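You operate a simulated robot arm through the tools that you are given. There is no shell and no other tool. Be economical: measure what you need, move in short steps, check, and stop when the job is done.

You run a simulated two-armed robot. Do the job below in one go: nothing can be reset, and whatever is moved stays where it is left.

## Task
Fetch the yellow wax block from the top of the cartons on the pallet and set it in the inside of the green tray. Put the white roll carrier on the top of the cartons on the pallet away on the waiting side of the creel. Open the green bench drawer, take the 205 cork block from the top of the test bench and leave it in the inside of the green bench drawer and shut the drawer again. Take the test card and leave it on the top of the strip table. Any order will do. Set down upright: white roll carrier.

It is judged by the outcome, as a careful person would: the job done as asked, and still so three seconds after it is handed in. It fails if anything else is knocked over, pushed out of place, dropped, spilled or broken.

## Robot
Two 7-joint arms with fingered hands on one trunk, on a base that drives. Base frame: it is fixed to the floor where the robot stands at the start and does not move with it; the origin is under the middle of the robot, x ahead of it, y to its left, z up. Units: mm, degrees, N and s.
The left shoulder is at the start at [110, 122, 1056], the right one opposite. With the tool pointing down near the work surface each hand reaches from about 100 to 800 mm from the robot's upright axis, wherever it stands, measured 20 degrees to its own side. Places, roughly: cork block [-1000, -1000, 750]; green bench drawer [-1300, -1400, 700]; inside of the green bench drawer [-1200, -1400, 700]; inside of the green tray [-3200, -1200, 900]; test card [-1250, -750, 750]; top of the strip table [-3200, -2400, 800]; waiting side of the creel [0, -6500, 700]. Payload 3.5 kg a hand.
Tool frame (each hand has its own): the origin (TCP) lies between the finger pads and is the grasp point; the fingertips stand 30 mm ahead of it; z points along the fingers, y is the line along which they close. The gripper opens to 104 mm. The gripper's body begins 35 mm behind the TCP. The gripper is a hand of 3 fingers: y runs from the thumb to the fingers, the wrist lies at [-15, -104, -178] in the tool frame, and closing takes about 1.5 s.
Orientation is that of the tool frame in the base frame, as a unit quaternion [x, y, z, w]. With the fingers straight down and the wrist toward the robot, the tool's x, y and z point along [0, 1, 0], [1, 0, 0] and [0, 0, -1] of the base frame.

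## Interface
- The arms move only by the tool drive_tool. It takes "left_steps", "right_steps" or both (then of equal length, played together; a hand with none holds still); each is a list of rows, each an object (a shift or turn left out is 0, a gripper value left out holds the last) with "delta_rot": the turn, a rotation vector about the base's x, y, z in degrees, a list of three; "offset": the shift along the base's x, y, z in mm, a list of three; "fingers": the finger opening in mm, from 0 to 104. In form: [{"delta_rot": [wx, wy, wz], "offset": [tx, ty, tz], "fingers": fingers}, ...]. A call has 1 to 8 rows; each row is the pose to reach, as a shift and turn from the pose commanded when the call began. A row lasts 0.2 s, in which the tool goes at most 50 mm and 8.6 degrees; a call with a longer step from one row to the next is refused whole, and so is a gripper value outside its range. A pose out of reach is approached as far as the arm can. The call stops where the force on the tool passes 40 N (or 10 N more than at its start, if that is more) or the arm is blocked; 0.2 s more then pass. The fingers move at their own pace (about 72 mm/s each) and stop on an object; they squeeze with about 22 N. The grip force told is the motor's: it shows also when the fingers shut on nothing. Time passes only in rows, and 0.2 s behind the last, so rows that repeat a pose let the fingers close. It gives the time, the measured TCP pose, the force on the tool (base axes), the opening and the grip force at its end, in the units of the frame above (readings bear some noise), with the torque about the TCP (base axes, N m) and any sound that the robot's microphone picked up.
- Cameras (640 x 400 px; columns grow to the right, rows downward): "scene" is now at [192.8, -25.7, 1197.3]; the picture's right is [0.42, -0.91, -0.02], its down [-0.73, -0.33, -0.59] and it looks along [0.53, 0.27, -0.80] (base axes); focal length 275 px, centre (320, 200). "left" rides on the left gripper at [-64, -94, -117] in its tool frame; the picture's right is [-0.72, -0.33, 0.61], its down [0.64, -0.65, 0.40] and it looks along [0.27, 0.68, 0.68] (tool axes); focal length 238 px, centre (320, 200). "right" rides on the right gripper at [64, -94, -117] in its tool frame; the picture's right is [-0.72, 0.33, -0.61], its down [-0.64, -0.65, 0.40] and it looks along [-0.27, 0.68, 0.68] (tool axes); focal length 238 px, centre (320, 200). There is no depth. A picture from a camera that has moved, and an enlarged one, comes with that camera's place and axes in the base frame and with its lens.
- capture(camera): a new picture of that camera. No time passes.
- raise_lower(by): slides the trunk up (or, below 0, down) by that many mm; the arms and the scene camera ride with it, the base frame stays. It gives what a move gives, with no picture.
- roll_base(legs): drives the robot by 1 to 6 legs, each [ahead, left, turn to the left] in mm, mm and degrees, along the robot's own axes; the way and the turn of a leg run together, so that a leg with both is an arc; at most 1500 mm and 180 degrees a leg. The arms and the cameras ride along, it lands a little off, and it stops where it bumps. It gives what a move gives.
- preshape(shape, hand): the hand has 3 fingers and takes this shape, open, in about a second: jaw (thumb against the fingers, like two jaws); tri (thumb and two fingers); tip (a fingertip pinch); poke (one finger out to press); point (the index stretched); flat (the hand flat); cup (the hand cupped); fist (a fist). The gripper value then closes the fingers along that shape, each until it touches; the sizes above hold for jaw. It gives what a move gives, with no picture.
- pan_tilt(pan, tilt): turns the head with the scene camera to pan (to the left, within 86 degrees either way) and tilt (down, from -29 to 69), counted from straight ahead of the robot. It gives what a move gives.
- close_up(camera, box): a new picture of the part [left, top, right, bottom] of that camera's present view, enlarged. No time passes.
- finish_job(): hands the job in; it is judged then, once.

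Go step by step. Nothing tells you exact positions but the pictures and the camera data: compare them with the known pose of the tool, close in by small moves and look again before you grip or let go. The budget is 165 turns and 138 pictures, counting those below and the enlarged ones. Unless the task says otherwise, let go and move clear before handing in.

The tools are called after "Emit:" as a command line: name --argument value ..., lists and objects as JSON in quotes. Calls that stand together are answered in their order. drive_tool: Moves the arms, as the interface text tells. Its arguments: {"type":"object","properties":{"left_steps":{"type":"array","items":{"type":"object","properties":{"delta_rot":{"type":"array","items":{"type":"number"}},"offset":{"type":"array","items":{"type":"number"}},"fingers":{"type":"number"}}}},"right_steps":{"type":"array","items":{"type":"object","properties":{"delta_rot":{"type":"array","items":{"type":"number"}},"offset":{"type":"array","items":{"type":"number"}},"fingers":{"type":"number"}}}}},"required":[]} The other tools are called the same way: raise_lower (by) slides the trunk up or down; preshape (shape, hand) gives the hand a shape; roll_base (legs) drives the base; pan_tilt (pan, tilt) turns the head that bears the scene camera; capture (camera) takes a picture; close_up (camera, box) takes an enlarged picture of a part of a camera's view; finish_job () hands the job in.

At the start:

```text
t: 0.0
left_eef_pos: [432.8, 260.2, 908.8]
left_tcp_rot: [0.715, 0.699, -0.014, 0.014]
left_ft_force: [-0.6, -0.1, 1.2]
left_moment: [-0.01, 0.0, 0.02]
left_finger_gap: 103.8
left_gripper_force: 0.1
left_shape: jaw
right_eef_pos: [569.8, -145.9, 895.9]
right_tcp_rot: [0.707, 0.707, 0.013, -0.006]
right_ft_force: [0.1, 0.0, -0.1]
right_moment: [0.01, 0.0, -0.01]
right_finger_gap: 103.6
right_gripper_force: 0.0
right_shape: jaw
trunk travel left (down, up): [-150.0, 604.0]
robot x, y, heading: [1.2, -29.9, 0.0]
head pan, tilt: [25.0, 54.7]
```

scene: 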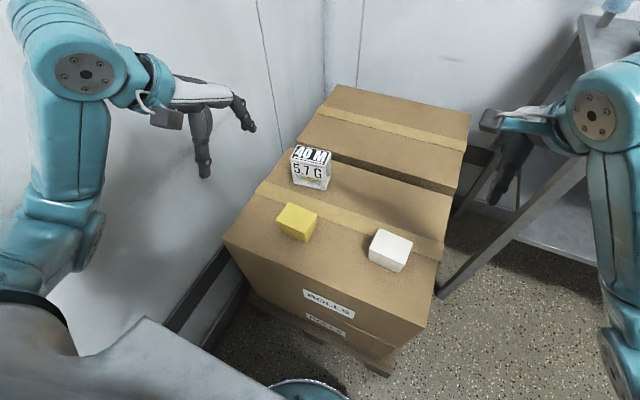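
right: 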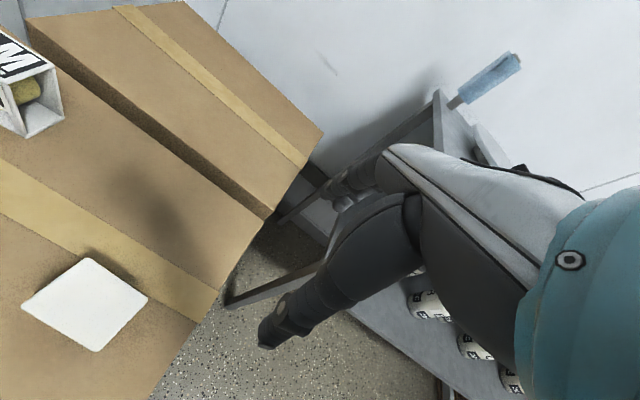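
left: 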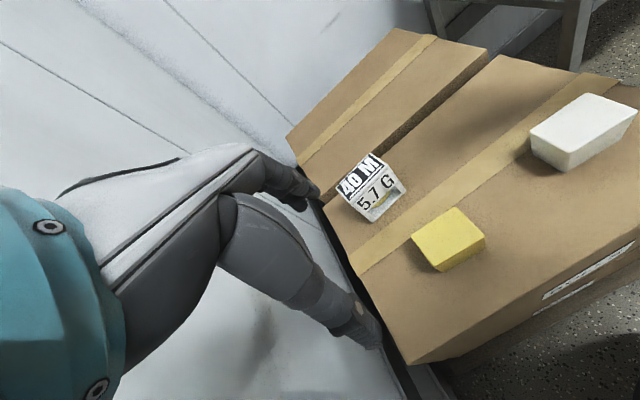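

I see the cartons ahead with the yellow block near [482,188,630], a white block, and a white carrier with a spool labelled 40 M / 5.7 G. I'll look closer at both objects.

Emit:
close_up --camera "scene" --box '[240, 120, 440, 290]'

Emit:
close_up --camera "left" --box '[300, 120, 520, 300]'

```text
2.35 times, centred on (340, 205) of scene
camera zoom: at [192.8, -25.7, 1197.3], right [0.42, -0.91, -0.02], down [-0.73, -0.33, -0.59], along [0.53, 0.27, -0.8], focal length 646 px, centre (273, 188)
```

zoom: 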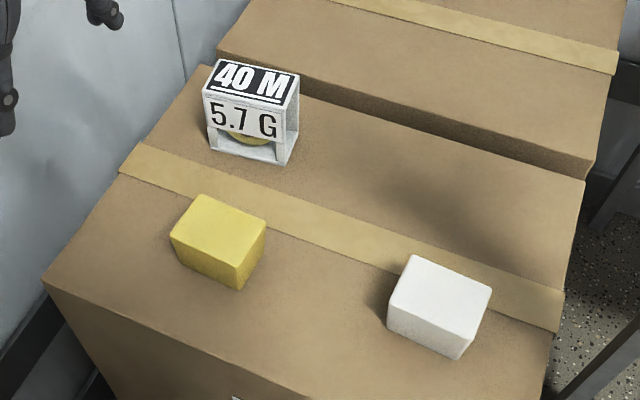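

```text
2.22 times, centred on (410, 210) of left
camera zoom: at [337.4, 203.8, 1026.1], right [-0.34, -0.74, -0.58], down [-0.64, 0.64, -0.43], along [0.69, 0.23, -0.69], focal length 530 px, centre (120, 178)
```

zoom: 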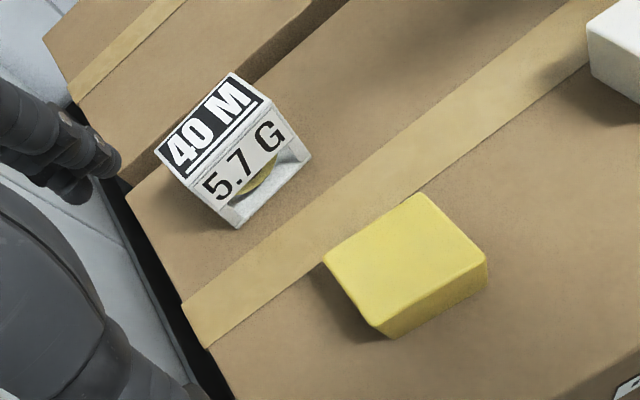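

Yellow block: about 60 (x) × 78 (y) with centre [488,187], top ≈ 643. The carrier centre is [642,222], top ≈ 700, turned about 10°. I'm moving the left hand above the yellow block.

Emit:
drive_tool --left_steps '[{"offset": [28, -37, 0], "fingers": 104}, {"offset": [55, -73, 0]}, {"offset": [55, -73, -50]}, {"offset": [55, -73, -100]}, {"offset": [55, -73, -150]}, {"offset": [55, -73, -190]}, {"offset": [55, -73, -190]}]'

Emit:
capture --camera "left"

Emit:
capture --camera "scene"

```text
t: 1.6
left_eef_pos: [495.7, 206.9, 705.2]
left_tcp_rot: [0.715, 0.699, -0.026, 0.02]
left_ft_force: [-0.5, -0.7, 0.0]
left_moment: [-0.03, 0.02, 0.01]
left_finger_gap: 103.8
left_gripper_force: 0.1
left_shape: jaw
right_eef_pos: [576.5, -123.9, 893.8]
right_tcp_rot: [0.707, 0.707, 0.0, 0.0]
right_ft_force: [-0.9, -0.1, -0.2]
right_moment: [0.0, 0.0, 0.01]
right_finger_gap: 103.5
right_gripper_force: 0.2
right_shape: jaw
trunk travel left (down, up): [-150.0, 604.0]
robot x, y, heading: [5.0, -27.3, 0.1]
head pan, tilt: [25.0, 54.7]
```

```text
132 pictures are left
camera left: at [400.6, 154.6, 825.4], right [-0.35, -0.75, -0.56], down [-0.64, 0.63, -0.44], along [0.68, 0.21, -0.7], focal length 238 px, centre (320, 200)
```

left: 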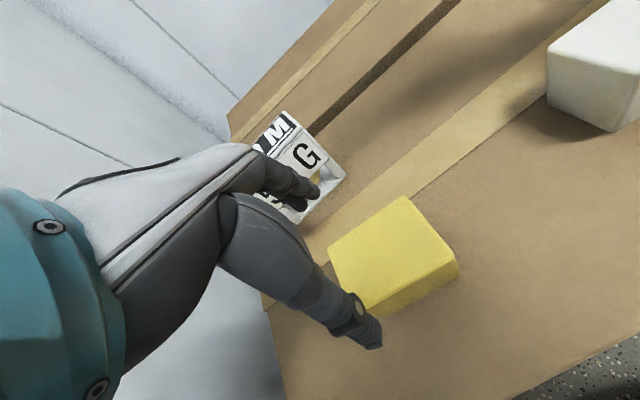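

```text
131 pictures are left
camera scene: at [203.3, 2.4, 1195.0], right [0.42, -0.91, 0.0], down [-0.74, -0.34, -0.58], along [0.52, 0.24, -0.82], focal length 275 px, centre (320, 200)
```

scene: 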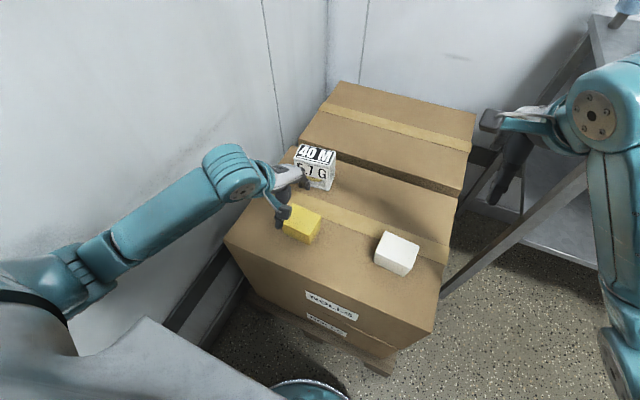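

The upper body sways, so readings shift. I'll correct by the relative offset (block now reads [482,176] in both views) and let it settle.

Emit:
drive_tool --left_steps '[{"offset": [-12, -28, 0]}, {"offset": [-12, -28, 0]}, {"offset": [-12, -28, 0]}, {"offset": [-12, -28, 0]}]'

Emit:
capture --camera "left"

Emit:
capture --camera "scene"

```text
t: 2.6
left_eef_pos: [482.9, 179.8, 705.2]
left_tcp_rot: [0.715, 0.699, -0.026, 0.02]
left_ft_force: [0.7, -0.9, -0.3]
left_moment: [0.0, 0.02, 0.01]
left_finger_gap: 103.6
left_gripper_force: 0.0
left_shape: jaw
right_eef_pos: [577.5, -124.6, 892.3]
right_tcp_rot: [0.707, 0.707, -0.001, -0.001]
right_ft_force: [0.6, -0.3, 0.2]
right_moment: [-0.02, 0.02, -0.01]
right_finger_gap: 103.9
right_gripper_force: 0.0
right_shape: jaw
trunk travel left (down, up): [-150.0, 604.0]
robot x, y, heading: [-1.0, -25.4, 0.1]
head pan, tilt: [25.0, 54.7]
```

```text
130 pictures are left
camera left: at [389.0, 126.9, 826.5], right [-0.35, -0.75, -0.56], down [-0.64, 0.63, -0.44], along [0.68, 0.21, -0.7], focal length 238 px, centre (320, 200)
```

left: 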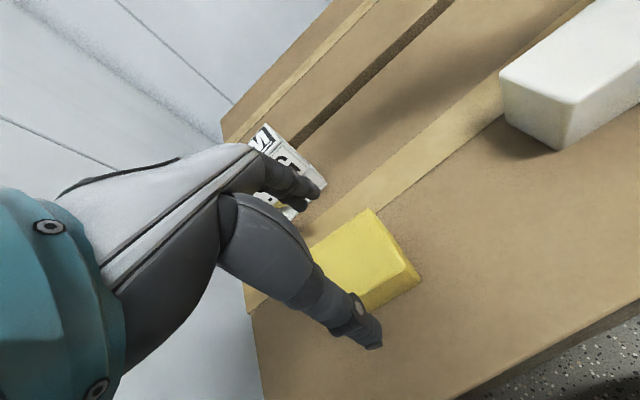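

```text
129 pictures are left
camera scene: at [203.3, 2.4, 1194.9], right [0.42, -0.91, 0.0], down [-0.74, -0.34, -0.58], along [0.52, 0.24, -0.82], focal length 275 px, centre (320, 200)
```

scene: 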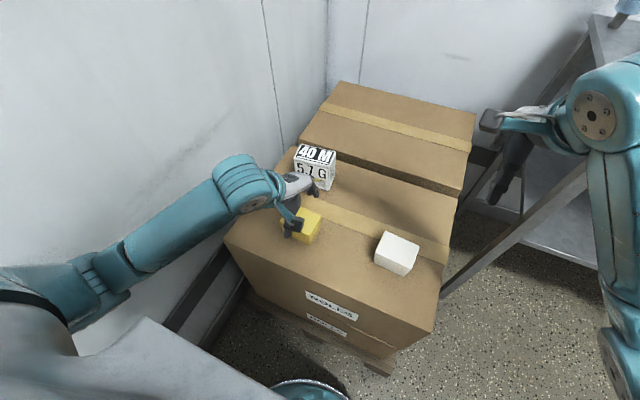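

The hand is now centred over the block in x and y. Descend so the tips stop a bit above the carton, then close.

Emit:
drive_tool --left_steps '[{"offset": [0, 0, -30]}, {"offset": [0, 0, -60]}, {"offset": [0, 0, -60], "fingers": 0}, {"offset": [0, 0, -60]}, {"offset": [0, 0, -60]}, {"offset": [0, 0, -60]}, {"offset": [0, 0, -60]}, {"offset": [0, 0, -60]}]'

Emit:
close_up --camera "scene" --box '[220, 130, 380, 270]'

```text
t: 4.4
left_eef_pos: [483.1, 179.2, 644.6]
left_tcp_rot: [0.715, 0.699, -0.026, 0.02]
left_ft_force: [0.8, 0.5, 0.4]
left_moment: [0.02, -0.01, 0.0]
left_finger_gap: 50.5
left_gripper_force: 22.3
left_shape: jaw
right_eef_pos: [577.3, -124.2, 892.7]
right_tcp_rot: [0.707, 0.707, 0.001, 0.0]
right_ft_force: [-0.3, -0.1, -0.1]
right_moment: [0.01, 0.0, -0.01]
right_finger_gap: 103.7
right_gripper_force: 0.1
right_shape: jaw
trunk travel left (down, up): [-150.0, 604.0]
robot x, y, heading: [2.8, -27.9, -0.0]
head pan, tilt: [25.0, 54.7]
```

```text
2.86 times, centred on (300, 200) of scene
camera zoom: at [203.5, 2.5, 1194.9], right [0.42, -0.91, 0.0], down [-0.74, -0.34, -0.58], along [0.52, 0.24, -0.82], focal length 785 px, centre (377, 200)
```

zoom: 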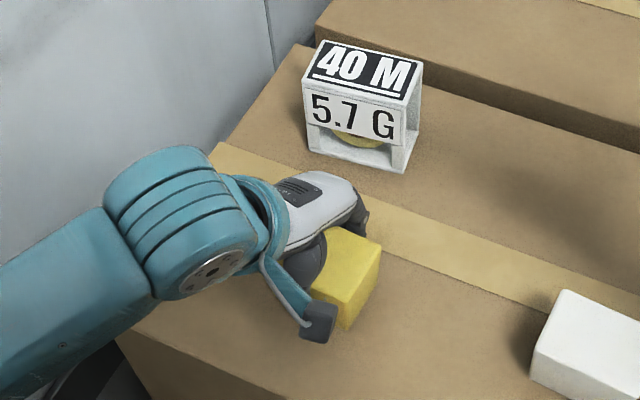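

The block is gripped at 50 mm. Lifting it and drawing it back to the left, clear of the carrier.

Emit:
drive_tool --left_steps '[{"offset": [0, 0, 45]}, {"offset": [0, 0, 90]}, {"offset": [0, 0, 135]}, {"offset": [0, 0, 180]}, {"offset": [0, 0, 225]}, {"offset": [-40, 25, 245]}, {"offset": [-80, 45, 265]}, {"offset": [-120, 60, 280]}]'

Emit:
capture --camera "scene"

Emit:
capture --camera "right"

```text
refused: row 6 steps farther than a row can; nothing moved
```

```text
127 pictures are left
camera scene: at [203.5, 2.5, 1194.9], right [0.42, -0.91, 0.0], down [-0.74, -0.34, -0.58], along [0.52, 0.24, -0.82], focal length 275 px, centre (320, 200)
```

scene: 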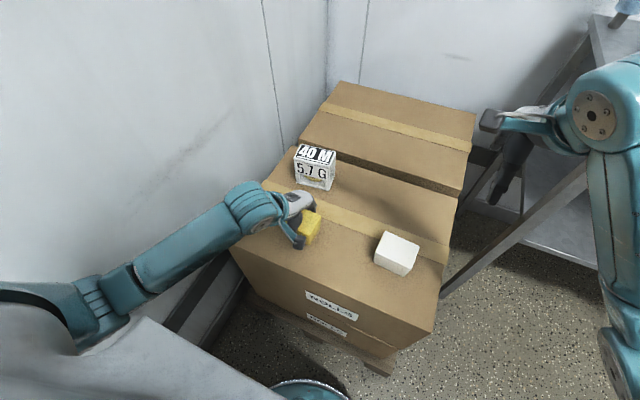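

```text
126 pictures are left
camera right: at [483.6, -59.9, 1010.1], right [0.33, -0.72, 0.61], down [-0.65, -0.64, -0.4], along [0.68, -0.27, -0.68], focal length 238 px, centre (320, 200)
```

right: 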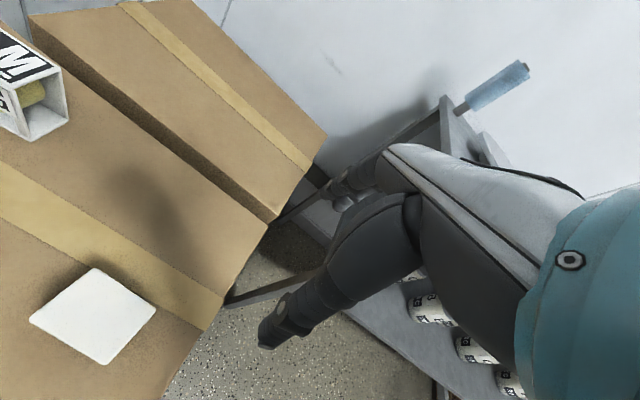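

The step was slightly too long, so nothing moved. Retrying with shorter ones.

Emit:
drive_tool --left_steps '[{"offset": [0, 0, 45]}, {"offset": [0, 0, 90]}, {"offset": [0, 0, 135]}, {"offset": [0, 0, 180]}, {"offset": [-15, 10, 220]}, {"offset": [-45, 25, 250]}, {"offset": [-80, 45, 270]}, {"offset": [-115, 60, 280]}]'

Emit:
capture --camera "scene"

```text
t: 6.3
left_eef_pos: [440.0, 190.1, 951.7]
left_tcp_rot: [0.755, 0.648, -0.072, 0.069]
left_ft_force: [0.0, -0.8, -3.2]
left_moment: [-0.01, 0.02, 0.0]
left_finger_gap: 50.0
left_gripper_force: 21.9
left_shape: jaw
left hand out of reach, approached as far as the arm can: row 6, 7, 8
right_eef_pos: [578.6, -147.2, 893.8]
right_tcp_rot: [0.713, 0.701, 0.005, -0.003]
right_ft_force: [0.3, -0.4, -0.5]
right_moment: [0.0, 0.0, -0.02]
right_finger_gap: 104.1
right_gripper_force: 0.1
right_shape: jaw
trunk travel left (down, up): [-150.0, 604.0]
robot x, y, heading: [4.3, -31.5, -1.0]
head pan, tilt: [25.0, 54.7]
stopped in row 8 (left hand): the arm was blocked; the commanded pose is now the measured one
```

```text
125 pictures are left
camera scene: at [206.3, -18.4, 1196.8], right [0.41, -0.91, -0.01], down [-0.75, -0.33, -0.58], along [0.53, 0.25, -0.81], focal length 275 px, centre (320, 200)
```

scene: 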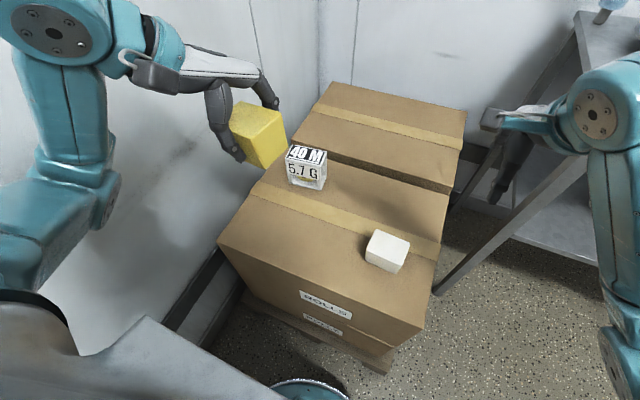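

Block is held, but the left arm jams against the wall when pulled in. I'll lift it higher instead, to leave room below for the right arm to reach the carrier.

Emit:
drive_tool --left_steps '[{"offset": [20, 5, 35]}, {"offset": [40, 10, 75]}, {"offset": [50, 15, 115]}, {"offset": [60, 20, 150]}, {"offset": [60, 20, 150]}]'

Emit:
capture --camera "scene"

```text
t: 7.7
left_eef_pos: [491.8, 194.3, 1100.5]
left_tcp_rot: [0.76, 0.643, -0.077, 0.062]
left_ft_force: [0.6, 1.2, -3.0]
left_moment: [-0.02, 0.03, -0.05]
left_finger_gap: 49.9
left_gripper_force: 22.7
left_shape: jaw
right_eef_pos: [570.9, -153.2, 897.5]
right_tcp_rot: [0.713, 0.702, 0.009, -0.003]
right_ft_force: [0.2, 0.5, -0.8]
right_moment: [0.03, 0.0, -0.02]
right_finger_gap: 103.7
right_gripper_force: 0.0
right_shape: jaw
trunk travel left (down, up): [-150.0, 604.0]
robot x, y, heading: [-0.3, -34.4, -0.7]
head pan, tilt: [25.0, 54.7]
stopped in row 5 (left hand): the arm was blocked; the commanded pose is now the measured one
```

```text
124 pictures are left
camera scene: at [196.9, -26.4, 1198.7], right [0.41, -0.91, -0.01], down [-0.74, -0.32, -0.59], along [0.53, 0.25, -0.81], focal length 275 px, centre (320, 200)
```

scene: 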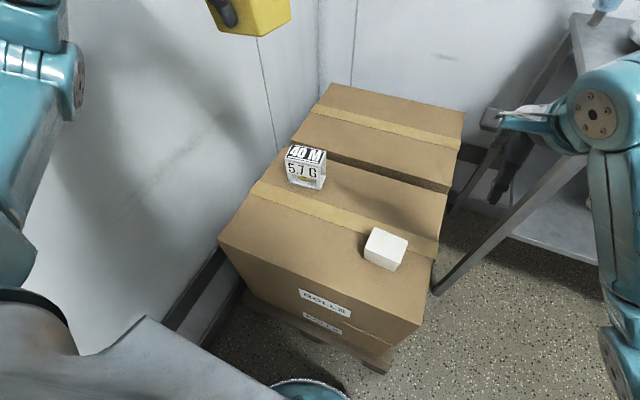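

Room is clear. Moving the right hand over toward the carrier at height, turning 10° to match its heading.

Emit:
drive_tool --right_steps '[{"offset": [8, 45, -10], "delta_rot": [0, 0, 3]}, {"offset": [16, 90, -20], "delta_rot": [0, 0, 6]}, {"offset": [24, 135, -25], "delta_rot": [0, 0, 10]}, {"offset": [32, 180, -30], "delta_rot": [0, 0, 10]}, {"offset": [40, 225, -35], "delta_rot": [0, 0, 10]}, {"offset": [48, 270, -40], "delta_rot": [0, 0, 10]}, {"offset": [56, 315, -45], "delta_rot": [0, 0, 10]}, {"offset": [64, 345, -45], "delta_rot": [0, 0, 10]}]'

Emit:
capture --camera "scene"

Emit:
capture --camera "right"

```text
t: 9.5
left_eef_pos: [494.1, 193.0, 1099.0]
left_tcp_rot: [0.759, 0.644, -0.076, 0.061]
left_ft_force: [-0.1, -0.5, -1.5]
left_moment: [-0.02, -0.02, 0.0]
left_finger_gap: 50.2
left_gripper_force: 22.0
left_shape: jaw
right_eef_pos: [618.1, 126.0, 853.9]
right_tcp_rot: [0.649, 0.761, 0.01, -0.006]
right_ft_force: [0.2, 0.3, -0.9]
right_moment: [0.0, -0.04, 0.0]
right_finger_gap: 103.6
right_gripper_force: 0.0
right_shape: jaw
right hand out of reach, approached as far as the arm can: row 7, 8
trunk travel left (down, up): [-150.0, 604.0]
robot x, y, heading: [1.4, -30.2, -0.7]
head pan, tilt: [25.0, 54.7]
```

```text
123 pictures are left
camera scene: at [199.1, -27.5, 1196.6], right [0.41, -0.91, -0.02], down [-0.74, -0.32, -0.59], along [0.53, 0.25, -0.81], focal length 275 px, centre (320, 200)
```

scene: 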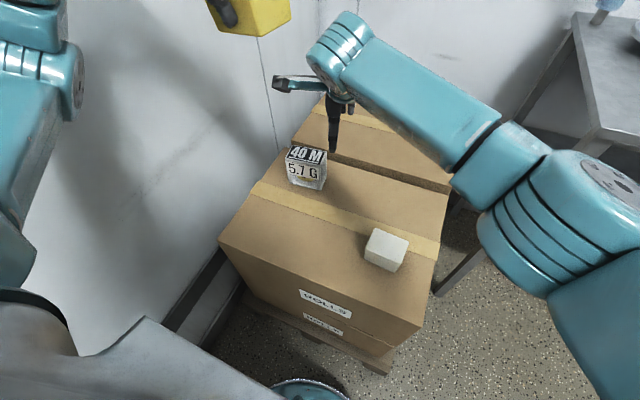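

```text
122 pictures are left
camera right: at [515.0, 171.4, 971.7], right [0.43, -0.67, 0.6], down [-0.54, -0.73, -0.42], along [0.72, -0.14, -0.68], focal length 238 px, centre (320, 200)
```

right: 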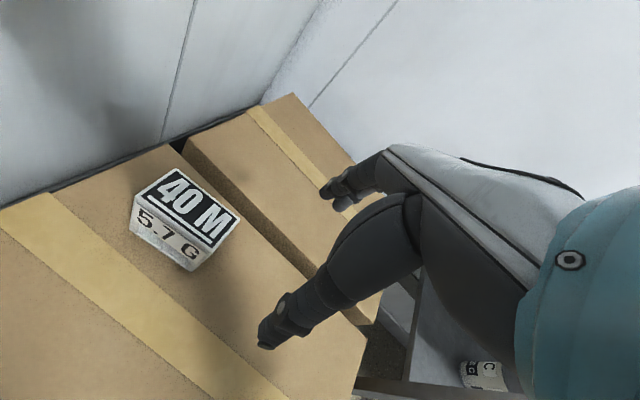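

The right arm can't cross far enough. I'll shift the base right and turn it left, so the carrier comes into the right arm's reach and the left arm moves off the wall.

Emit:
roll_base --legs '[[0, -150, 0], [0, 0, 25]]'

Emit:
capture --camera "scene"

Emit:
capture --camera "right"

```text
t: 10.2
left_eef_pos: [492.6, 193.5, 1098.1]
left_tcp_rot: [0.763, 0.639, -0.075, 0.064]
left_ft_force: [-0.7, 0.9, -3.0]
left_moment: [0.01, 0.01, 0.0]
left_finger_gap: 50.3
left_gripper_force: 22.3
left_shape: jaw
right_eef_pos: [616.8, 123.8, 852.6]
right_tcp_rot: [0.65, 0.76, 0.008, -0.002]
right_ft_force: [0.4, -0.1, -0.3]
right_moment: [0.0, 0.01, -0.03]
right_finger_gap: 103.9
right_gripper_force: 0.0
right_shape: jaw
trunk travel left (down, up): [-150.0, 604.0]
robot x, y, heading: [-0.4, -33.4, -1.0]
head pan, tilt: [25.0, 54.7]
stopped in leg 1: the robot was blocked; the commanded pose is now the measured one
```

```text
121 pictures are left
camera scene: at [197.6, -24.5, 1196.5], right [0.41, -0.91, -0.01], down [-0.74, -0.32, -0.59], along [0.53, 0.25, -0.81], focal length 275 px, centre (320, 200)
```

scene: 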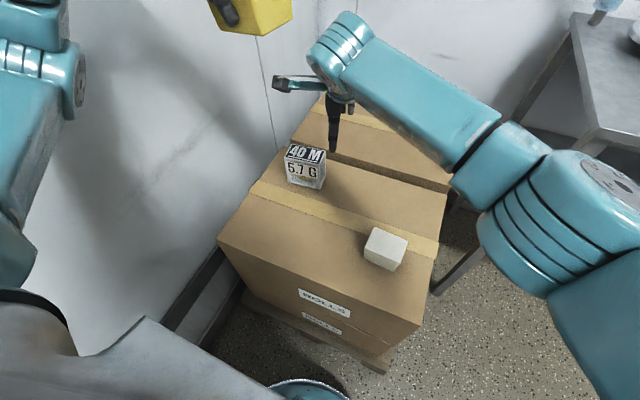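

```text
120 pictures are left
camera right: at [514.3, 171.5, 970.4], right [0.43, -0.67, 0.61], down [-0.54, -0.73, -0.42], along [0.72, -0.15, -0.68], focal length 238 px, centre (320, 200)
```

right: 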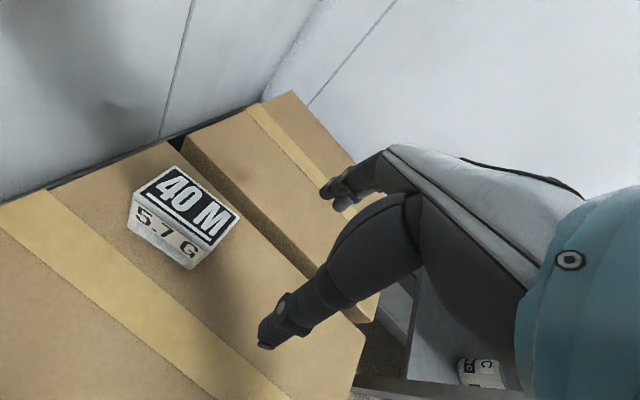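

The base is blocked to the right. I'll look around with the head before moving.

Emit:
pan_tilt --pan -60 --tilt 45

Emit:
capture --camera "scene"

Emit:
pan_tilt --pan 80 --tilt 45

Emit:
capture --camera "scene"

```text
t: 11.7
left_eef_pos: [493.8, 193.3, 1097.5]
left_tcp_rot: [0.763, 0.639, -0.077, 0.063]
left_ft_force: [0.4, 0.1, -2.3]
left_moment: [-0.01, -0.05, 0.0]
left_finger_gap: 49.8
left_gripper_force: 22.1
left_shape: jaw
right_eef_pos: [618.5, 124.5, 851.9]
right_tcp_rot: [0.65, 0.76, 0.009, -0.003]
right_ft_force: [-0.9, -0.6, -0.1]
right_moment: [-0.01, 0.0, 0.01]
right_finger_gap: 103.8
right_gripper_force: 0.0
right_shape: jaw
trunk travel left (down, up): [-150.0, 604.0]
robot x, y, heading: [-1.1, -33.4, -0.9]
head pan, tilt: [-60.0, 45.0]
```

```text
119 pictures are left
camera scene: at [172.5, -125.7, 1207.5], right [-0.87, -0.49, -0.01], down [-0.34, 0.63, -0.7], along [0.35, -0.61, -0.72], focal length 275 px, centre (320, 200)
```

scene: 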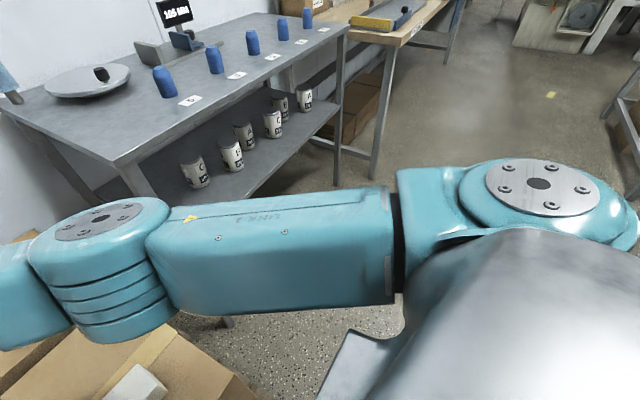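

```text
t: 14.0
left_eef_pos: [493.6, 193.1, 1098.0]
left_tcp_rot: [0.763, 0.639, -0.079, 0.064]
left_ft_force: [0.0, -0.5, -3.1]
left_moment: [0.02, -0.01, 0.02]
left_finger_gap: 49.8
left_gripper_force: 22.3
left_shape: jaw
right_eef_pos: [618.4, 124.6, 852.4]
right_tcp_rot: [0.65, 0.76, 0.008, -0.003]
right_ft_force: [0.7, 0.3, -0.2]
right_moment: [-0.06, -0.01, 0.03]
right_finger_gap: 103.8
right_gripper_force: 0.1
right_shape: jaw
trunk travel left (down, up): [-150.0, 604.0]
robot x, y, heading: [-0.7, -33.4, -0.9]
head pan, tilt: [80.0, 45.0]
```

```text
118 pictures are left
camera scene: at [148.6, 25.5, 1209.9], right [0.98, -0.19, 0.0], down [-0.13, -0.68, -0.72], along [0.14, 0.71, -0.7], focal length 275 px, centre (320, 200)
```

scene: 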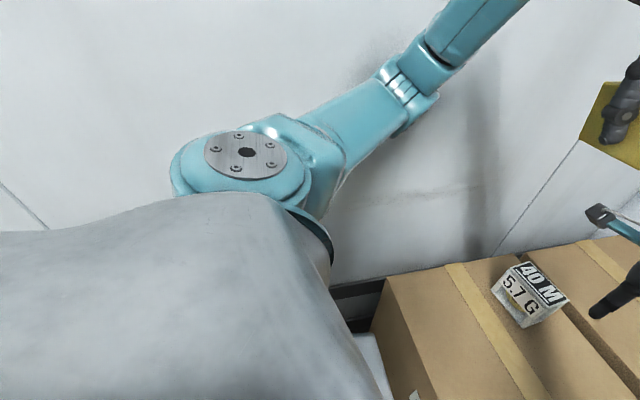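

To the right is free floor; likely the left elbow touching the wall trips the stop. I'll ease the left hand inward (right) first, then drive.

Emit:
drive_tool --left_steps '[{"offset": [15, -20, -10]}, {"offset": [30, -40, -20]}, {"offset": [30, -40, -20]}]'

Emit:
roll_base --legs '[[0, -150, 0], [0, 0, 25]]'

Emit:
pan_tilt --pan 15 --tilt 55

Emit:
capture --camera "scene"

```text
t: 14.8
left_eef_pos: [529.2, 175.5, 1072.2]
left_tcp_rot: [0.758, 0.644, -0.082, 0.068]
left_ft_force: [-2.5, 23.1, 4.5]
left_moment: [0.39, 0.11, 0.03]
left_finger_gap: 49.9
left_gripper_force: 21.4
left_shape: jaw
right_eef_pos: [624.0, 137.5, 845.7]
right_tcp_rot: [0.651, 0.759, -0.001, 0.0]
right_ft_force: [0.6, -0.6, -0.2]
right_moment: [-0.03, 0.05, 0.02]
right_finger_gap: 103.7
right_gripper_force: 0.0
right_shape: jaw
trunk travel left (down, up): [-150.0, 604.0]
robot x, y, heading: [6.7, -29.6, -0.8]
head pan, tilt: [80.0, 45.0]
```

```text
t: 17.4
left_eef_pos: [392.1, 228.1, 1071.7]
left_tcp_rot: [0.604, 0.79, -0.067, 0.085]
left_ft_force: [-8.5, 21.0, 3.7]
left_moment: [0.39, 0.15, 0.01]
left_finger_gap: 49.6
left_gripper_force: 22.0
left_shape: jaw
right_eef_pos: [491.2, 236.5, 845.7]
right_tcp_rot: [0.469, 0.883, 0.0, 0.0]
right_ft_force: [0.5, 0.4, -1.2]
right_moment: [0.03, 0.0, 0.01]
right_finger_gap: 103.7
right_gripper_force: 0.0
right_shape: jaw
trunk travel left (down, up): [-150.0, 604.0]
robot x, y, heading: [1.4, -181.5, 23.9]
head pan, tilt: [80.0, 45.0]
```

```text
t: 18.8
left_eef_pos: [391.8, 227.2, 1072.5]
left_tcp_rot: [0.603, 0.791, -0.066, 0.084]
left_ft_force: [-6.9, 16.7, 2.9]
left_moment: [0.29, 0.15, -0.01]
left_finger_gap: 49.6
left_gripper_force: 22.6
left_shape: jaw
right_eef_pos: [490.8, 235.2, 846.5]
right_tcp_rot: [0.47, 0.883, 0.0, -0.001]
right_ft_force: [-0.5, -0.5, 0.2]
right_moment: [0.01, -0.01, 0.0]
right_finger_gap: 103.6
right_gripper_force: 0.0
right_shape: jaw
trunk travel left (down, up): [-150.0, 604.0]
robot x, y, heading: [-1.5, -181.7, 24.1]
head pan, tilt: [15.0, 55.0]
```

```text
117 pictures are left
camera scene: at [180.6, -80.9, 1194.5], right [0.63, -0.78, 0.0], down [-0.64, -0.52, -0.57], along [0.45, 0.36, -0.82], focal length 275 px, centre (320, 200)
```

scene: 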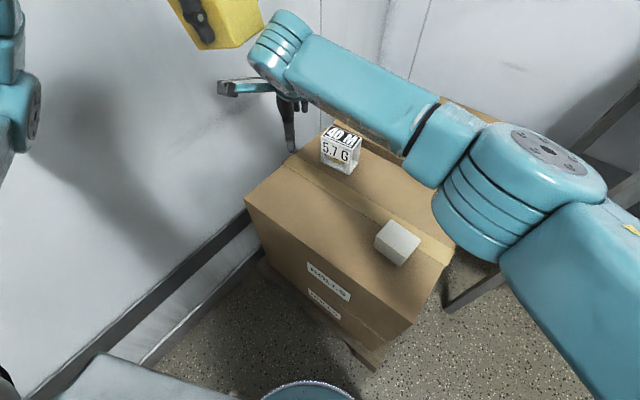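

The block is pressing lightly against the right wrist (force 20 N); I lift the left hand off it, then move the right hand over the carrier and take out the extra turn.

Emit:
drive_tool --left_steps '[{"offset": [0, 0, 40]}, {"offset": [-10, 10, 80]}, {"offset": [-10, 10, 100]}]'

Emit:
drive_tool --right_steps '[{"offset": [38, -4, 0], "delta_rot": [0, 0, -6]}, {"offset": [76, -8, 0], "delta_rot": [0, 0, -12]}, {"offset": [114, -10, 0], "delta_rot": [0, 0, -18]}, {"offset": [150, -13, 0], "delta_rot": [0, 0, -24]}, {"offset": [150, -13, -45], "delta_rot": [0, 0, -24]}, {"offset": [150, -13, -60], "delta_rot": [0, 0, -24]}, {"offset": [150, -13, -60], "delta_rot": [0, 0, -24]}]'

Emit:
capture --camera "scene"

Emit:
capture --camera "right"

```text
t: 19.6
left_eef_pos: [381.1, 237.4, 1172.0]
left_tcp_rot: [0.604, 0.789, -0.067, 0.084]
left_ft_force: [0.5, -0.3, -2.0]
left_moment: [-0.03, -0.03, 0.01]
left_finger_gap: 49.7
left_gripper_force: 21.5
left_shape: jaw
right_eef_pos: [491.0, 235.0, 847.5]
right_tcp_rot: [0.469, 0.883, 0.0, 0.0]
right_ft_force: [0.2, 0.4, -0.1]
right_moment: [0.01, 0.01, 0.02]
right_finger_gap: 103.9
right_gripper_force: 0.1
right_shape: jaw
trunk travel left (down, up): [-150.0, 604.0]
robot x, y, heading: [-2.4, -181.1, 23.9]
head pan, tilt: [15.0, 55.0]
```

```text
t: 21.2
left_eef_pos: [381.2, 236.6, 1170.5]
left_tcp_rot: [0.604, 0.79, -0.067, 0.084]
left_ft_force: [-0.4, 0.4, -2.1]
left_moment: [0.0, 0.0, 0.02]
left_finger_gap: 49.8
left_gripper_force: 21.8
left_shape: jaw
right_eef_pos: [603.1, 175.7, 841.3]
right_tcp_rot: [0.643, 0.766, 0.001, -0.001]
right_ft_force: [-0.2, 0.3, 0.5]
right_moment: [0.01, -0.04, 0.0]
right_finger_gap: 104.0
right_gripper_force: 0.0
right_shape: jaw
right hand out of reach, approached as far as the arm can: row 1, 2, 3, 4, 5, 6, 7
trunk travel left (down, up): [-150.0, 604.0]
robot x, y, heading: [-1.7, -182.9, 24.0]
head pan, tilt: [15.0, 55.0]
```

```text
116 pictures are left
camera scene: at [180.7, -81.0, 1194.5], right [0.63, -0.78, 0.0], down [-0.64, -0.52, -0.57], along [0.45, 0.36, -0.82], focal length 275 px, centre (320, 200)
```

scene: 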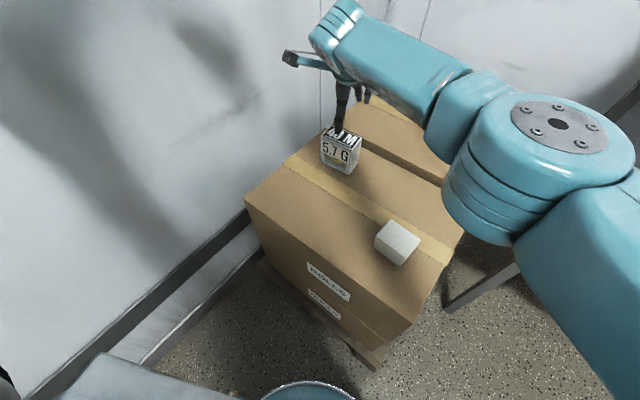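

```text
115 pictures are left
camera right: at [499.2, 224.1, 957.5], right [0.45, -0.65, 0.61], down [-0.53, -0.74, -0.41], along [0.72, -0.15, -0.68], focal length 238 px, centre (320, 200)
```

right: 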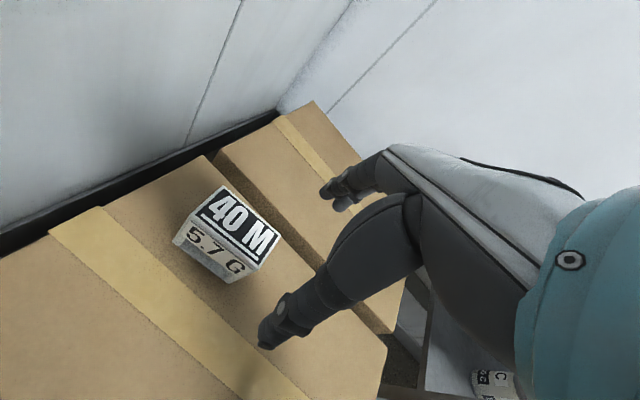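

The carrier reads [640,226] with top 700. The right arm hits a joint limit, so I'll try the rest of the shift once more and otherwise use base and trunk motion. Also bring the left hand a bit off the wall.

Emit:
drive_tool --left_steps '[{"offset": [15, -20, 5]}, {"offset": [30, -40, 10]}, {"offset": [40, -50, 10]}, {"offset": [40, -50, 10]}, {"offset": [40, -50, 10]}]' --right_steps '[{"offset": [0, 0, -30]}, {"offset": [0, 0, -60]}, {"offset": [12, 16, -60]}, {"offset": [25, 33, -60]}, {"offset": [37, 50, -60]}]'

```text
t: 22.4
left_eef_pos: [420.6, 185.8, 1181.0]
left_tcp_rot: [0.603, 0.79, -0.067, 0.085]
left_ft_force: [0.3, 0.6, -2.8]
left_moment: [-0.03, -0.02, -0.02]
left_finger_gap: 50.0
left_gripper_force: 22.6
left_shape: jaw
right_eef_pos: [604.8, 168.9, 781.9]
right_tcp_rot: [0.642, 0.767, 0.0, 0.001]
right_ft_force: [0.3, 0.0, 0.1]
right_moment: [0.0, -0.01, 0.0]
right_finger_gap: 104.0
right_gripper_force: 0.1
right_shape: jaw
right hand out of reach, approached as far as the arm can: row 2, 3, 4, 5
trunk travel left (down, up): [-150.0, 604.0]
robot x, y, heading: [0.1, -179.3, 24.2]
head pan, tilt: [15.0, 55.0]
```

Descending works; only sideways is limited. I'll drive the base the remaining [35,57] in world axes (55 ahead, 38 left), with the fingertips still above the carrier.

Emit:
roll_base --legs '[[55, 38, 0]]'

Emit:
capture --camera "right"

Emit:
capture --camera "scene"

```text
t: 23.4
left_eef_pos: [456.7, 243.7, 1180.5]
left_tcp_rot: [0.604, 0.79, -0.066, 0.085]
left_ft_force: [0.0, 0.4, -3.3]
left_moment: [-0.03, 0.0, 0.01]
left_finger_gap: 50.2
left_gripper_force: 22.3
left_shape: jaw
right_eef_pos: [641.4, 225.7, 780.3]
right_tcp_rot: [0.643, 0.766, 0.0, 0.0]
right_ft_force: [0.6, 0.2, 0.3]
right_moment: [0.01, 0.01, 0.02]
right_finger_gap: 103.8
right_gripper_force: 0.1
right_shape: jaw
trunk travel left (down, up): [-150.0, 604.0]
robot x, y, heading: [33.2, -123.7, 23.9]
head pan, tilt: [15.0, 55.0]
```

```text
114 pictures are left
camera right: at [537.1, 273.6, 898.3], right [0.45, -0.65, 0.61], down [-0.53, -0.74, -0.4], along [0.72, -0.15, -0.68], focal length 238 px, centre (320, 200)
```

right: 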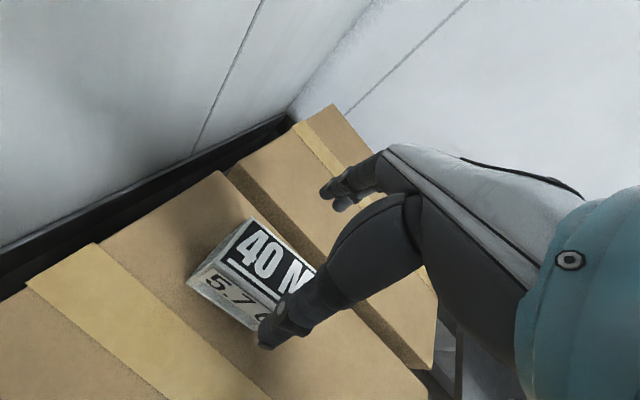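

```text
113 pictures are left
camera scene: at [215.9, -23.5, 1194.4], right [0.63, -0.78, 0.0], down [-0.64, -0.52, -0.57], along [0.45, 0.36, -0.82], focal length 275 px, centre (320, 200)
```

scene: 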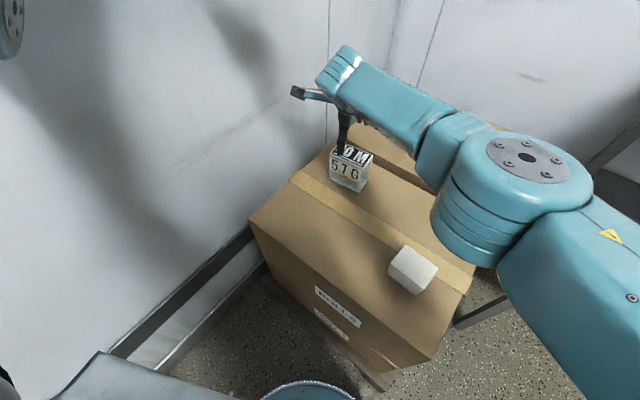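

The hand is centred over the carrier. Lowering with the trunk so the arm stays in its reachable configuration.

Emit:
raise_lower --by -88

Emit:
capture --camera "right"

Emit:
close_up --camera "scene" --box '[260, 70, 420, 210]'

```text
t: 24.6
left_eef_pos: [455.2, 243.6, 1094.4]
left_tcp_rot: [0.604, 0.79, -0.066, 0.086]
left_ft_force: [0.7, -0.1, -2.8]
left_moment: [-0.01, -0.03, 0.0]
left_finger_gap: 49.7
left_gripper_force: 22.1
left_shape: jaw
right_eef_pos: [641.4, 227.1, 693.7]
right_tcp_rot: [0.644, 0.765, 0.001, 0.001]
right_ft_force: [0.0, 0.2, 0.2]
right_moment: [0.02, 0.0, -0.01]
right_finger_gap: 103.6
right_gripper_force: 0.1
right_shape: jaw
trunk travel left (down, up): [-62.0, 692.0]
robot x, y, heading: [33.9, -127.9, 24.0]
head pan, tilt: [15.0, 55.0]
```

```text
112 pictures are left
camera right: at [536.7, 272.6, 812.0], right [0.44, -0.65, 0.61], down [-0.53, -0.74, -0.41], along [0.72, -0.15, -0.68], focal length 238 px, centre (320, 200)
```

right: 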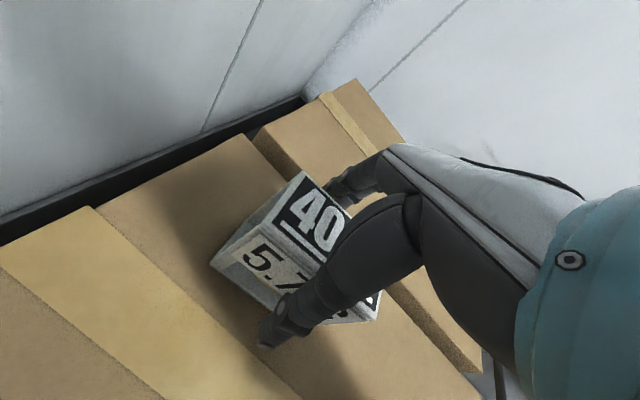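

```text
2.86 times, centred on (340, 140) of scene
camera zoom: at [261.8, -3.6, 1101.4], right [0.63, -0.78, 0.0], down [-0.64, -0.52, -0.57], along [0.45, 0.36, -0.82], focal length 785 px, centre (263, 371)
```

zoom: 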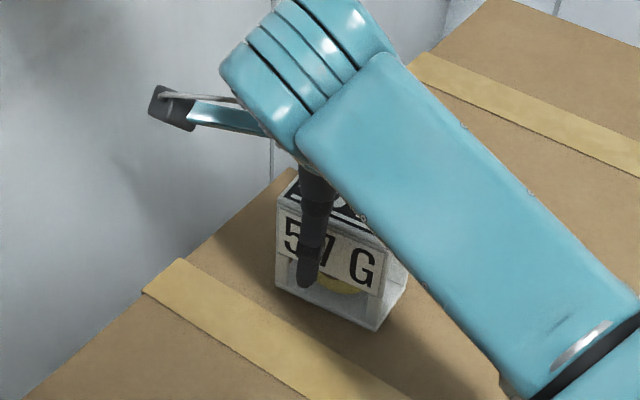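

Fingers straddle the carrier. I'll shift ~12 mm to its middle and close.

Emit:
drive_tool --right_steps '[{"offset": [1, -6, 0]}, {"offset": [2, -12, 0]}, {"offset": [2, -12, 0], "fingers": 0}, {"offset": [2, -12, 0]}, {"offset": [2, -12, 0]}, {"offset": [2, -12, 0]}, {"offset": [2, -12, 0]}, {"offset": [2, -12, 0]}]'

Emit:
capture --camera "right"

Emit:
close_up --camera "scene" --box '[260, 70, 420, 210]'

```text
t: 26.4
left_eef_pos: [455.8, 243.5, 1093.9]
left_tcp_rot: [0.604, 0.789, -0.068, 0.085]
left_ft_force: [-0.2, -0.3, -2.3]
left_moment: [-0.03, 0.04, 0.03]
left_finger_gap: 50.0
left_gripper_force: 22.0
left_shape: jaw
right_eef_pos: [641.5, 213.3, 693.4]
right_tcp_rot: [0.643, 0.766, -0.001, 0.0]
right_ft_force: [-0.2, -0.5, -0.2]
right_moment: [-0.06, -0.01, 0.0]
right_finger_gap: 49.3
right_gripper_force: 22.4
right_shape: jaw
trunk travel left (down, up): [-62.0, 692.0]
robot x, y, heading: [32.8, -122.0, 23.9]
head pan, tilt: [15.0, 55.0]
```

```text
110 pictures are left
camera right: at [539.0, 261.1, 810.7], right [0.45, -0.65, 0.61], down [-0.53, -0.74, -0.4], along [0.72, -0.15, -0.68], focal length 238 px, centre (320, 200)
```

right: 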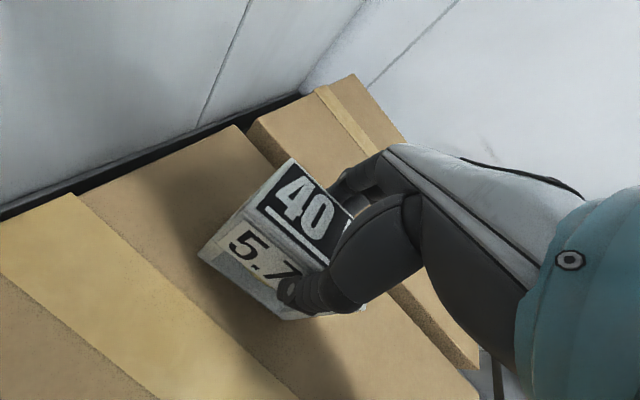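

```text
2.86 times, centred on (340, 140) of scene
camera zoom: at [262.5, -3.3, 1101.0], right [0.63, -0.78, 0.0], down [-0.64, -0.52, -0.57], along [0.45, 0.36, -0.82], focal length 785 px, centre (263, 371)
```

zoom: 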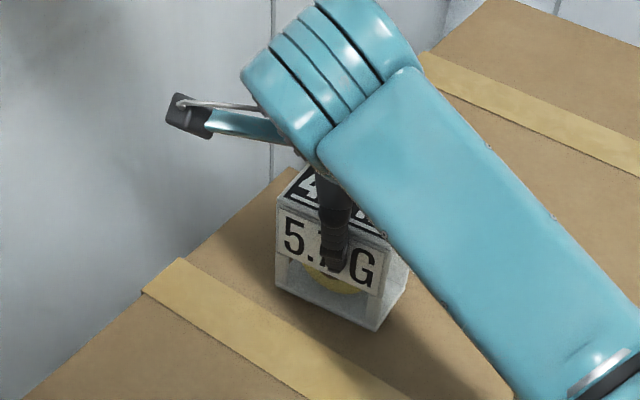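

Carrier gripped centrally. Lifting with the trunk, then backing away from the cartons.

Emit:
raise_lower --by 200

Emit:
roll_base --legs '[[-150, -60, 0]]'

Emit:
capture --camera "scene"

```text
t: 28.6
left_eef_pos: [456.5, 244.5, 1292.0]
left_tcp_rot: [0.604, 0.79, -0.068, 0.084]
left_ft_force: [0.9, -0.4, -2.9]
left_moment: [-0.03, 0.01, 0.01]
left_finger_gap: 49.8
left_gripper_force: 22.2
left_shape: jaw
right_eef_pos: [630.4, 209.2, 957.4]
right_tcp_rot: [0.643, 0.764, 0.047, 0.022]
right_ft_force: [0.5, -0.5, -4.0]
right_moment: [-0.03, 0.0, 0.01]
right_finger_gap: 49.3
right_gripper_force: 21.8
right_shape: jaw
trunk travel left (down, up): [-262.0, 492.0]
robot x, y, heading: [35.8, -123.3, 24.0]
head pan, tilt: [15.0, 55.0]
```

```text
t: 30.0
left_eef_pos: [343.4, 128.6, 1294.0]
left_tcp_rot: [0.603, 0.79, -0.066, 0.084]
left_ft_force: [-0.1, 0.0, -1.9]
left_moment: [-0.01, -0.01, 0.02]
left_finger_gap: 49.7
left_gripper_force: 22.5
left_shape: jaw
right_eef_pos: [519.0, 93.8, 959.7]
right_tcp_rot: [0.642, 0.765, 0.048, 0.024]
right_ft_force: [-0.1, -0.4, -4.3]
right_moment: [-0.03, 0.04, 0.01]
right_finger_gap: 48.8
right_gripper_force: 21.9
right_shape: jaw
trunk travel left (down, up): [-262.0, 492.0]
robot x, y, heading: [-77.9, -238.7, 24.1]
head pan, tilt: [15.0, 55.0]
```

```text
108 pictures are left
camera scene: at [53.4, -162.5, 1310.6], right [0.63, -0.78, 0.0], down [-0.64, -0.52, -0.57], along [0.45, 0.36, -0.82], focal length 275 px, centre (320, 200)
```

scene: 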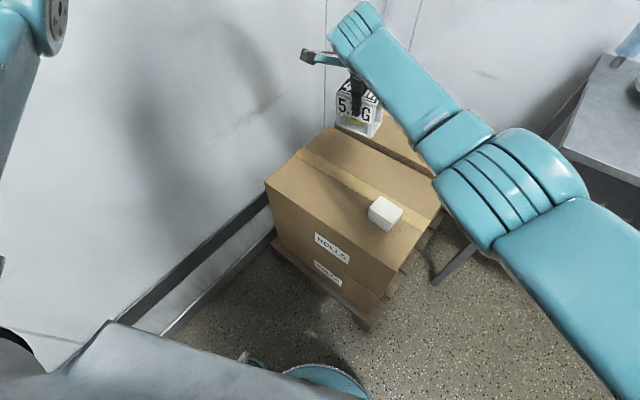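

Both objects held. Tucking the right hand in front of its own shoulder for driving, and lowering the left one some.

Emit:
drive_tool --right_steps '[{"offset": [-18, -41, 0]}, {"offset": [-36, -82, 0]}, {"offset": [-54, -123, 0]}, {"offset": [-72, -164, 0]}, {"offset": [-90, -205, 0]}, {"offset": [-108, -246, 0]}, {"offset": [-124, -285, 0]}, {"offset": [-124, -285, 0]}]' --left_steps '[{"offset": [0, 0, 0]}, {"offset": [0, 0, 0]}, {"offset": [0, 0, 0]}, {"offset": [0, 0, 0]}, {"offset": [-20, 0, -30]}, {"offset": [-30, 0, -60]}, {"offset": [-40, 0, -90]}, {"offset": [-50, 0, -120]}]'

Emit:
pan_tilt --pan -80 --tilt 20

Emit:
capture --camera "scene"

```text
t: 31.8
left_eef_pos: [294.1, 129.0, 1172.8]
left_tcp_rot: [0.603, 0.79, -0.067, 0.084]
left_ft_force: [0.8, 0.4, -2.8]
left_moment: [0.0, -0.02, 0.01]
left_finger_gap: 49.8
left_gripper_force: 21.8
left_shape: jaw
right_eef_pos: [396.7, -191.1, 958.7]
right_tcp_rot: [0.642, 0.765, 0.047, 0.025]
right_ft_force: [0.1, -0.5, -4.6]
right_moment: [-0.05, 0.01, 0.0]
right_finger_gap: 49.5
right_gripper_force: 22.7
right_shape: jaw
trunk travel left (down, up): [-262.0, 492.0]
robot x, y, heading: [-80.1, -243.4, 24.1]
head pan, tilt: [15.0, 55.0]
```

```text
t: 33.5
left_eef_pos: [293.9, 129.1, 1172.8]
left_tcp_rot: [0.603, 0.79, -0.068, 0.084]
left_ft_force: [0.1, -0.9, -3.4]
left_moment: [0.03, -0.01, -0.01]
left_finger_gap: 49.7
left_gripper_force: 21.8
left_shape: jaw
right_eef_pos: [397.4, -191.0, 960.0]
right_tcp_rot: [0.642, 0.765, 0.048, 0.024]
right_ft_force: [0.1, 0.4, -4.0]
right_moment: [-0.02, 0.01, -0.01]
right_finger_gap: 48.9
right_gripper_force: 21.9
right_shape: jaw
trunk travel left (down, up): [-262.0, 492.0]
robot x, y, heading: [-77.7, -240.4, 24.3]
head pan, tilt: [-80.0, 20.0]
```

```text
107 pictures are left
camera scene: at [50.4, -284.5, 1362.6], right [-0.83, -0.56, 0.0], down [-0.19, 0.28, -0.94], along [0.53, -0.78, -0.34], focal length 275 px, centre (320, 200)
```

scene: 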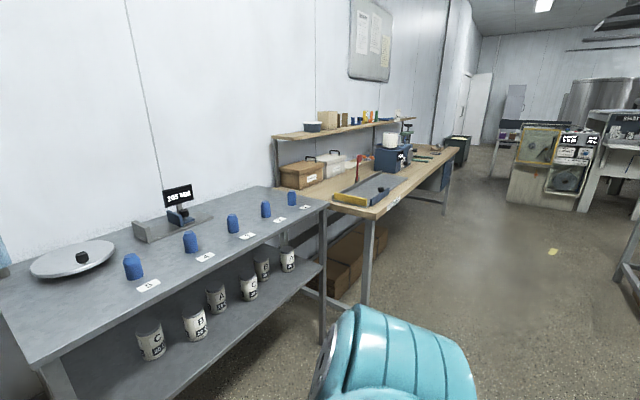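

I see tables along the far wall and a big room. I'll turn right toward the room's interior and look around.

Emit:
roll_base --legs '[[0, 0, -115]]'

Emit:
pan_tilt --pan 30 --tilt 15

Emit:
capture --camera "scene"

Emit:
pan_tilt --pan -50 --tilt 20

Emit:
capture --camera "scene"

```text
t: 38.8
left_eef_pos: [90.8, -736.4, 1172.2]
left_tcp_rot: [0.99, -0.092, -0.107, -0.012]
left_ft_force: [1.1, 0.1, -2.1]
left_moment: [0.01, -0.01, 0.03]
left_finger_gap: 49.5
left_gripper_force: 22.3
left_shape: jaw
right_eef_pos: [-242.7, -689.1, 959.3]
right_tcp_rot: [0.989, -0.139, 0.006, 0.052]
right_ft_force: [0.8, -1.3, -4.2]
right_moment: [0.03, 0.01, 0.0]
right_finger_gap: 48.6
right_gripper_force: 22.3
right_shape: jaw
trunk travel left (down, up): [-262.0, 492.0]
robot x, y, heading: [-77.5, -239.3, -92.2]
head pan, tilt: [-80.0, 20.0]
```

```text
t: 40.6
left_eef_pos: [90.3, -736.9, 1173.6]
left_tcp_rot: [0.99, -0.091, -0.107, -0.011]
left_ft_force: [-0.1, -0.4, -1.4]
left_moment: [-0.03, 0.02, 0.0]
left_finger_gap: 49.7
left_gripper_force: 22.0
left_shape: jaw
right_eef_pos: [-242.9, -688.1, 960.8]
right_tcp_rot: [0.989, -0.139, 0.006, 0.052]
right_ft_force: [0.5, 0.1, -4.2]
right_moment: [0.04, 0.02, 0.0]
right_finger_gap: 48.8
right_gripper_force: 22.1
right_shape: jaw
trunk travel left (down, up): [-262.0, 492.0]
robot x, y, heading: [-79.5, -239.2, -91.8]
head pan, tilt: [30.0, 15.0]
```

```text
106 pictures are left
camera scene: at [-38.0, -409.1, 1370.7], right [-0.88, -0.47, 0.0], down [-0.12, 0.23, -0.97], along [0.45, -0.85, -0.26], focal length 275 px, centre (320, 200)
```

scene: 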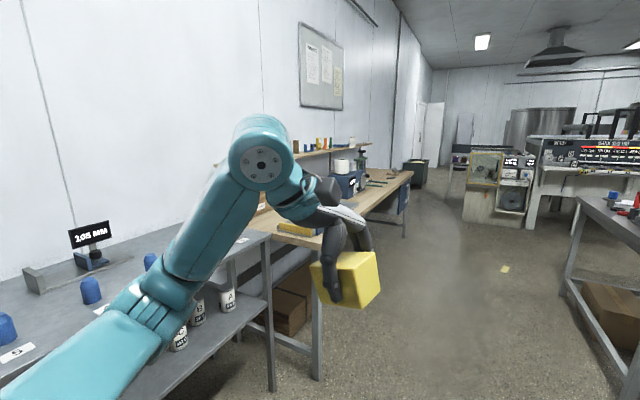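

```text
t: 42.2
left_eef_pos: [90.5, -737.1, 1173.7]
left_tcp_rot: [0.99, -0.092, -0.107, -0.012]
left_ft_force: [0.4, -0.1, -1.9]
left_moment: [0.0, 0.01, 0.02]
left_finger_gap: 49.5
left_gripper_force: 22.0
left_shape: jaw
right_eef_pos: [-241.5, -689.2, 959.7]
right_tcp_rot: [0.989, -0.139, 0.005, 0.053]
right_ft_force: [0.6, 0.3, -4.4]
right_moment: [0.01, 0.05, 0.0]
right_finger_gap: 48.9
right_gripper_force: 22.2
right_shape: jaw
trunk travel left (down, up): [-262.0, 492.0]
robot x, y, heading: [-80.1, -237.7, -91.8]
head pan, tilt: [-50.0, 20.0]
```

```text
105 pictures are left
camera scene: at [-155.2, -384.3, 1362.6], right [-0.62, 0.79, 0.0], down [0.27, 0.21, -0.94], along [-0.74, -0.58, -0.34], focal length 275 px, centre (320, 200)
```

scene: 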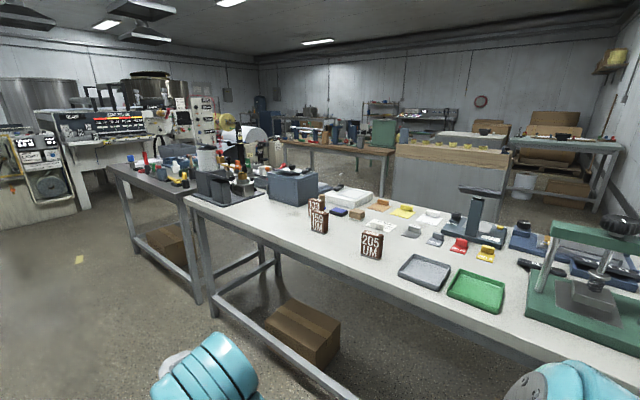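

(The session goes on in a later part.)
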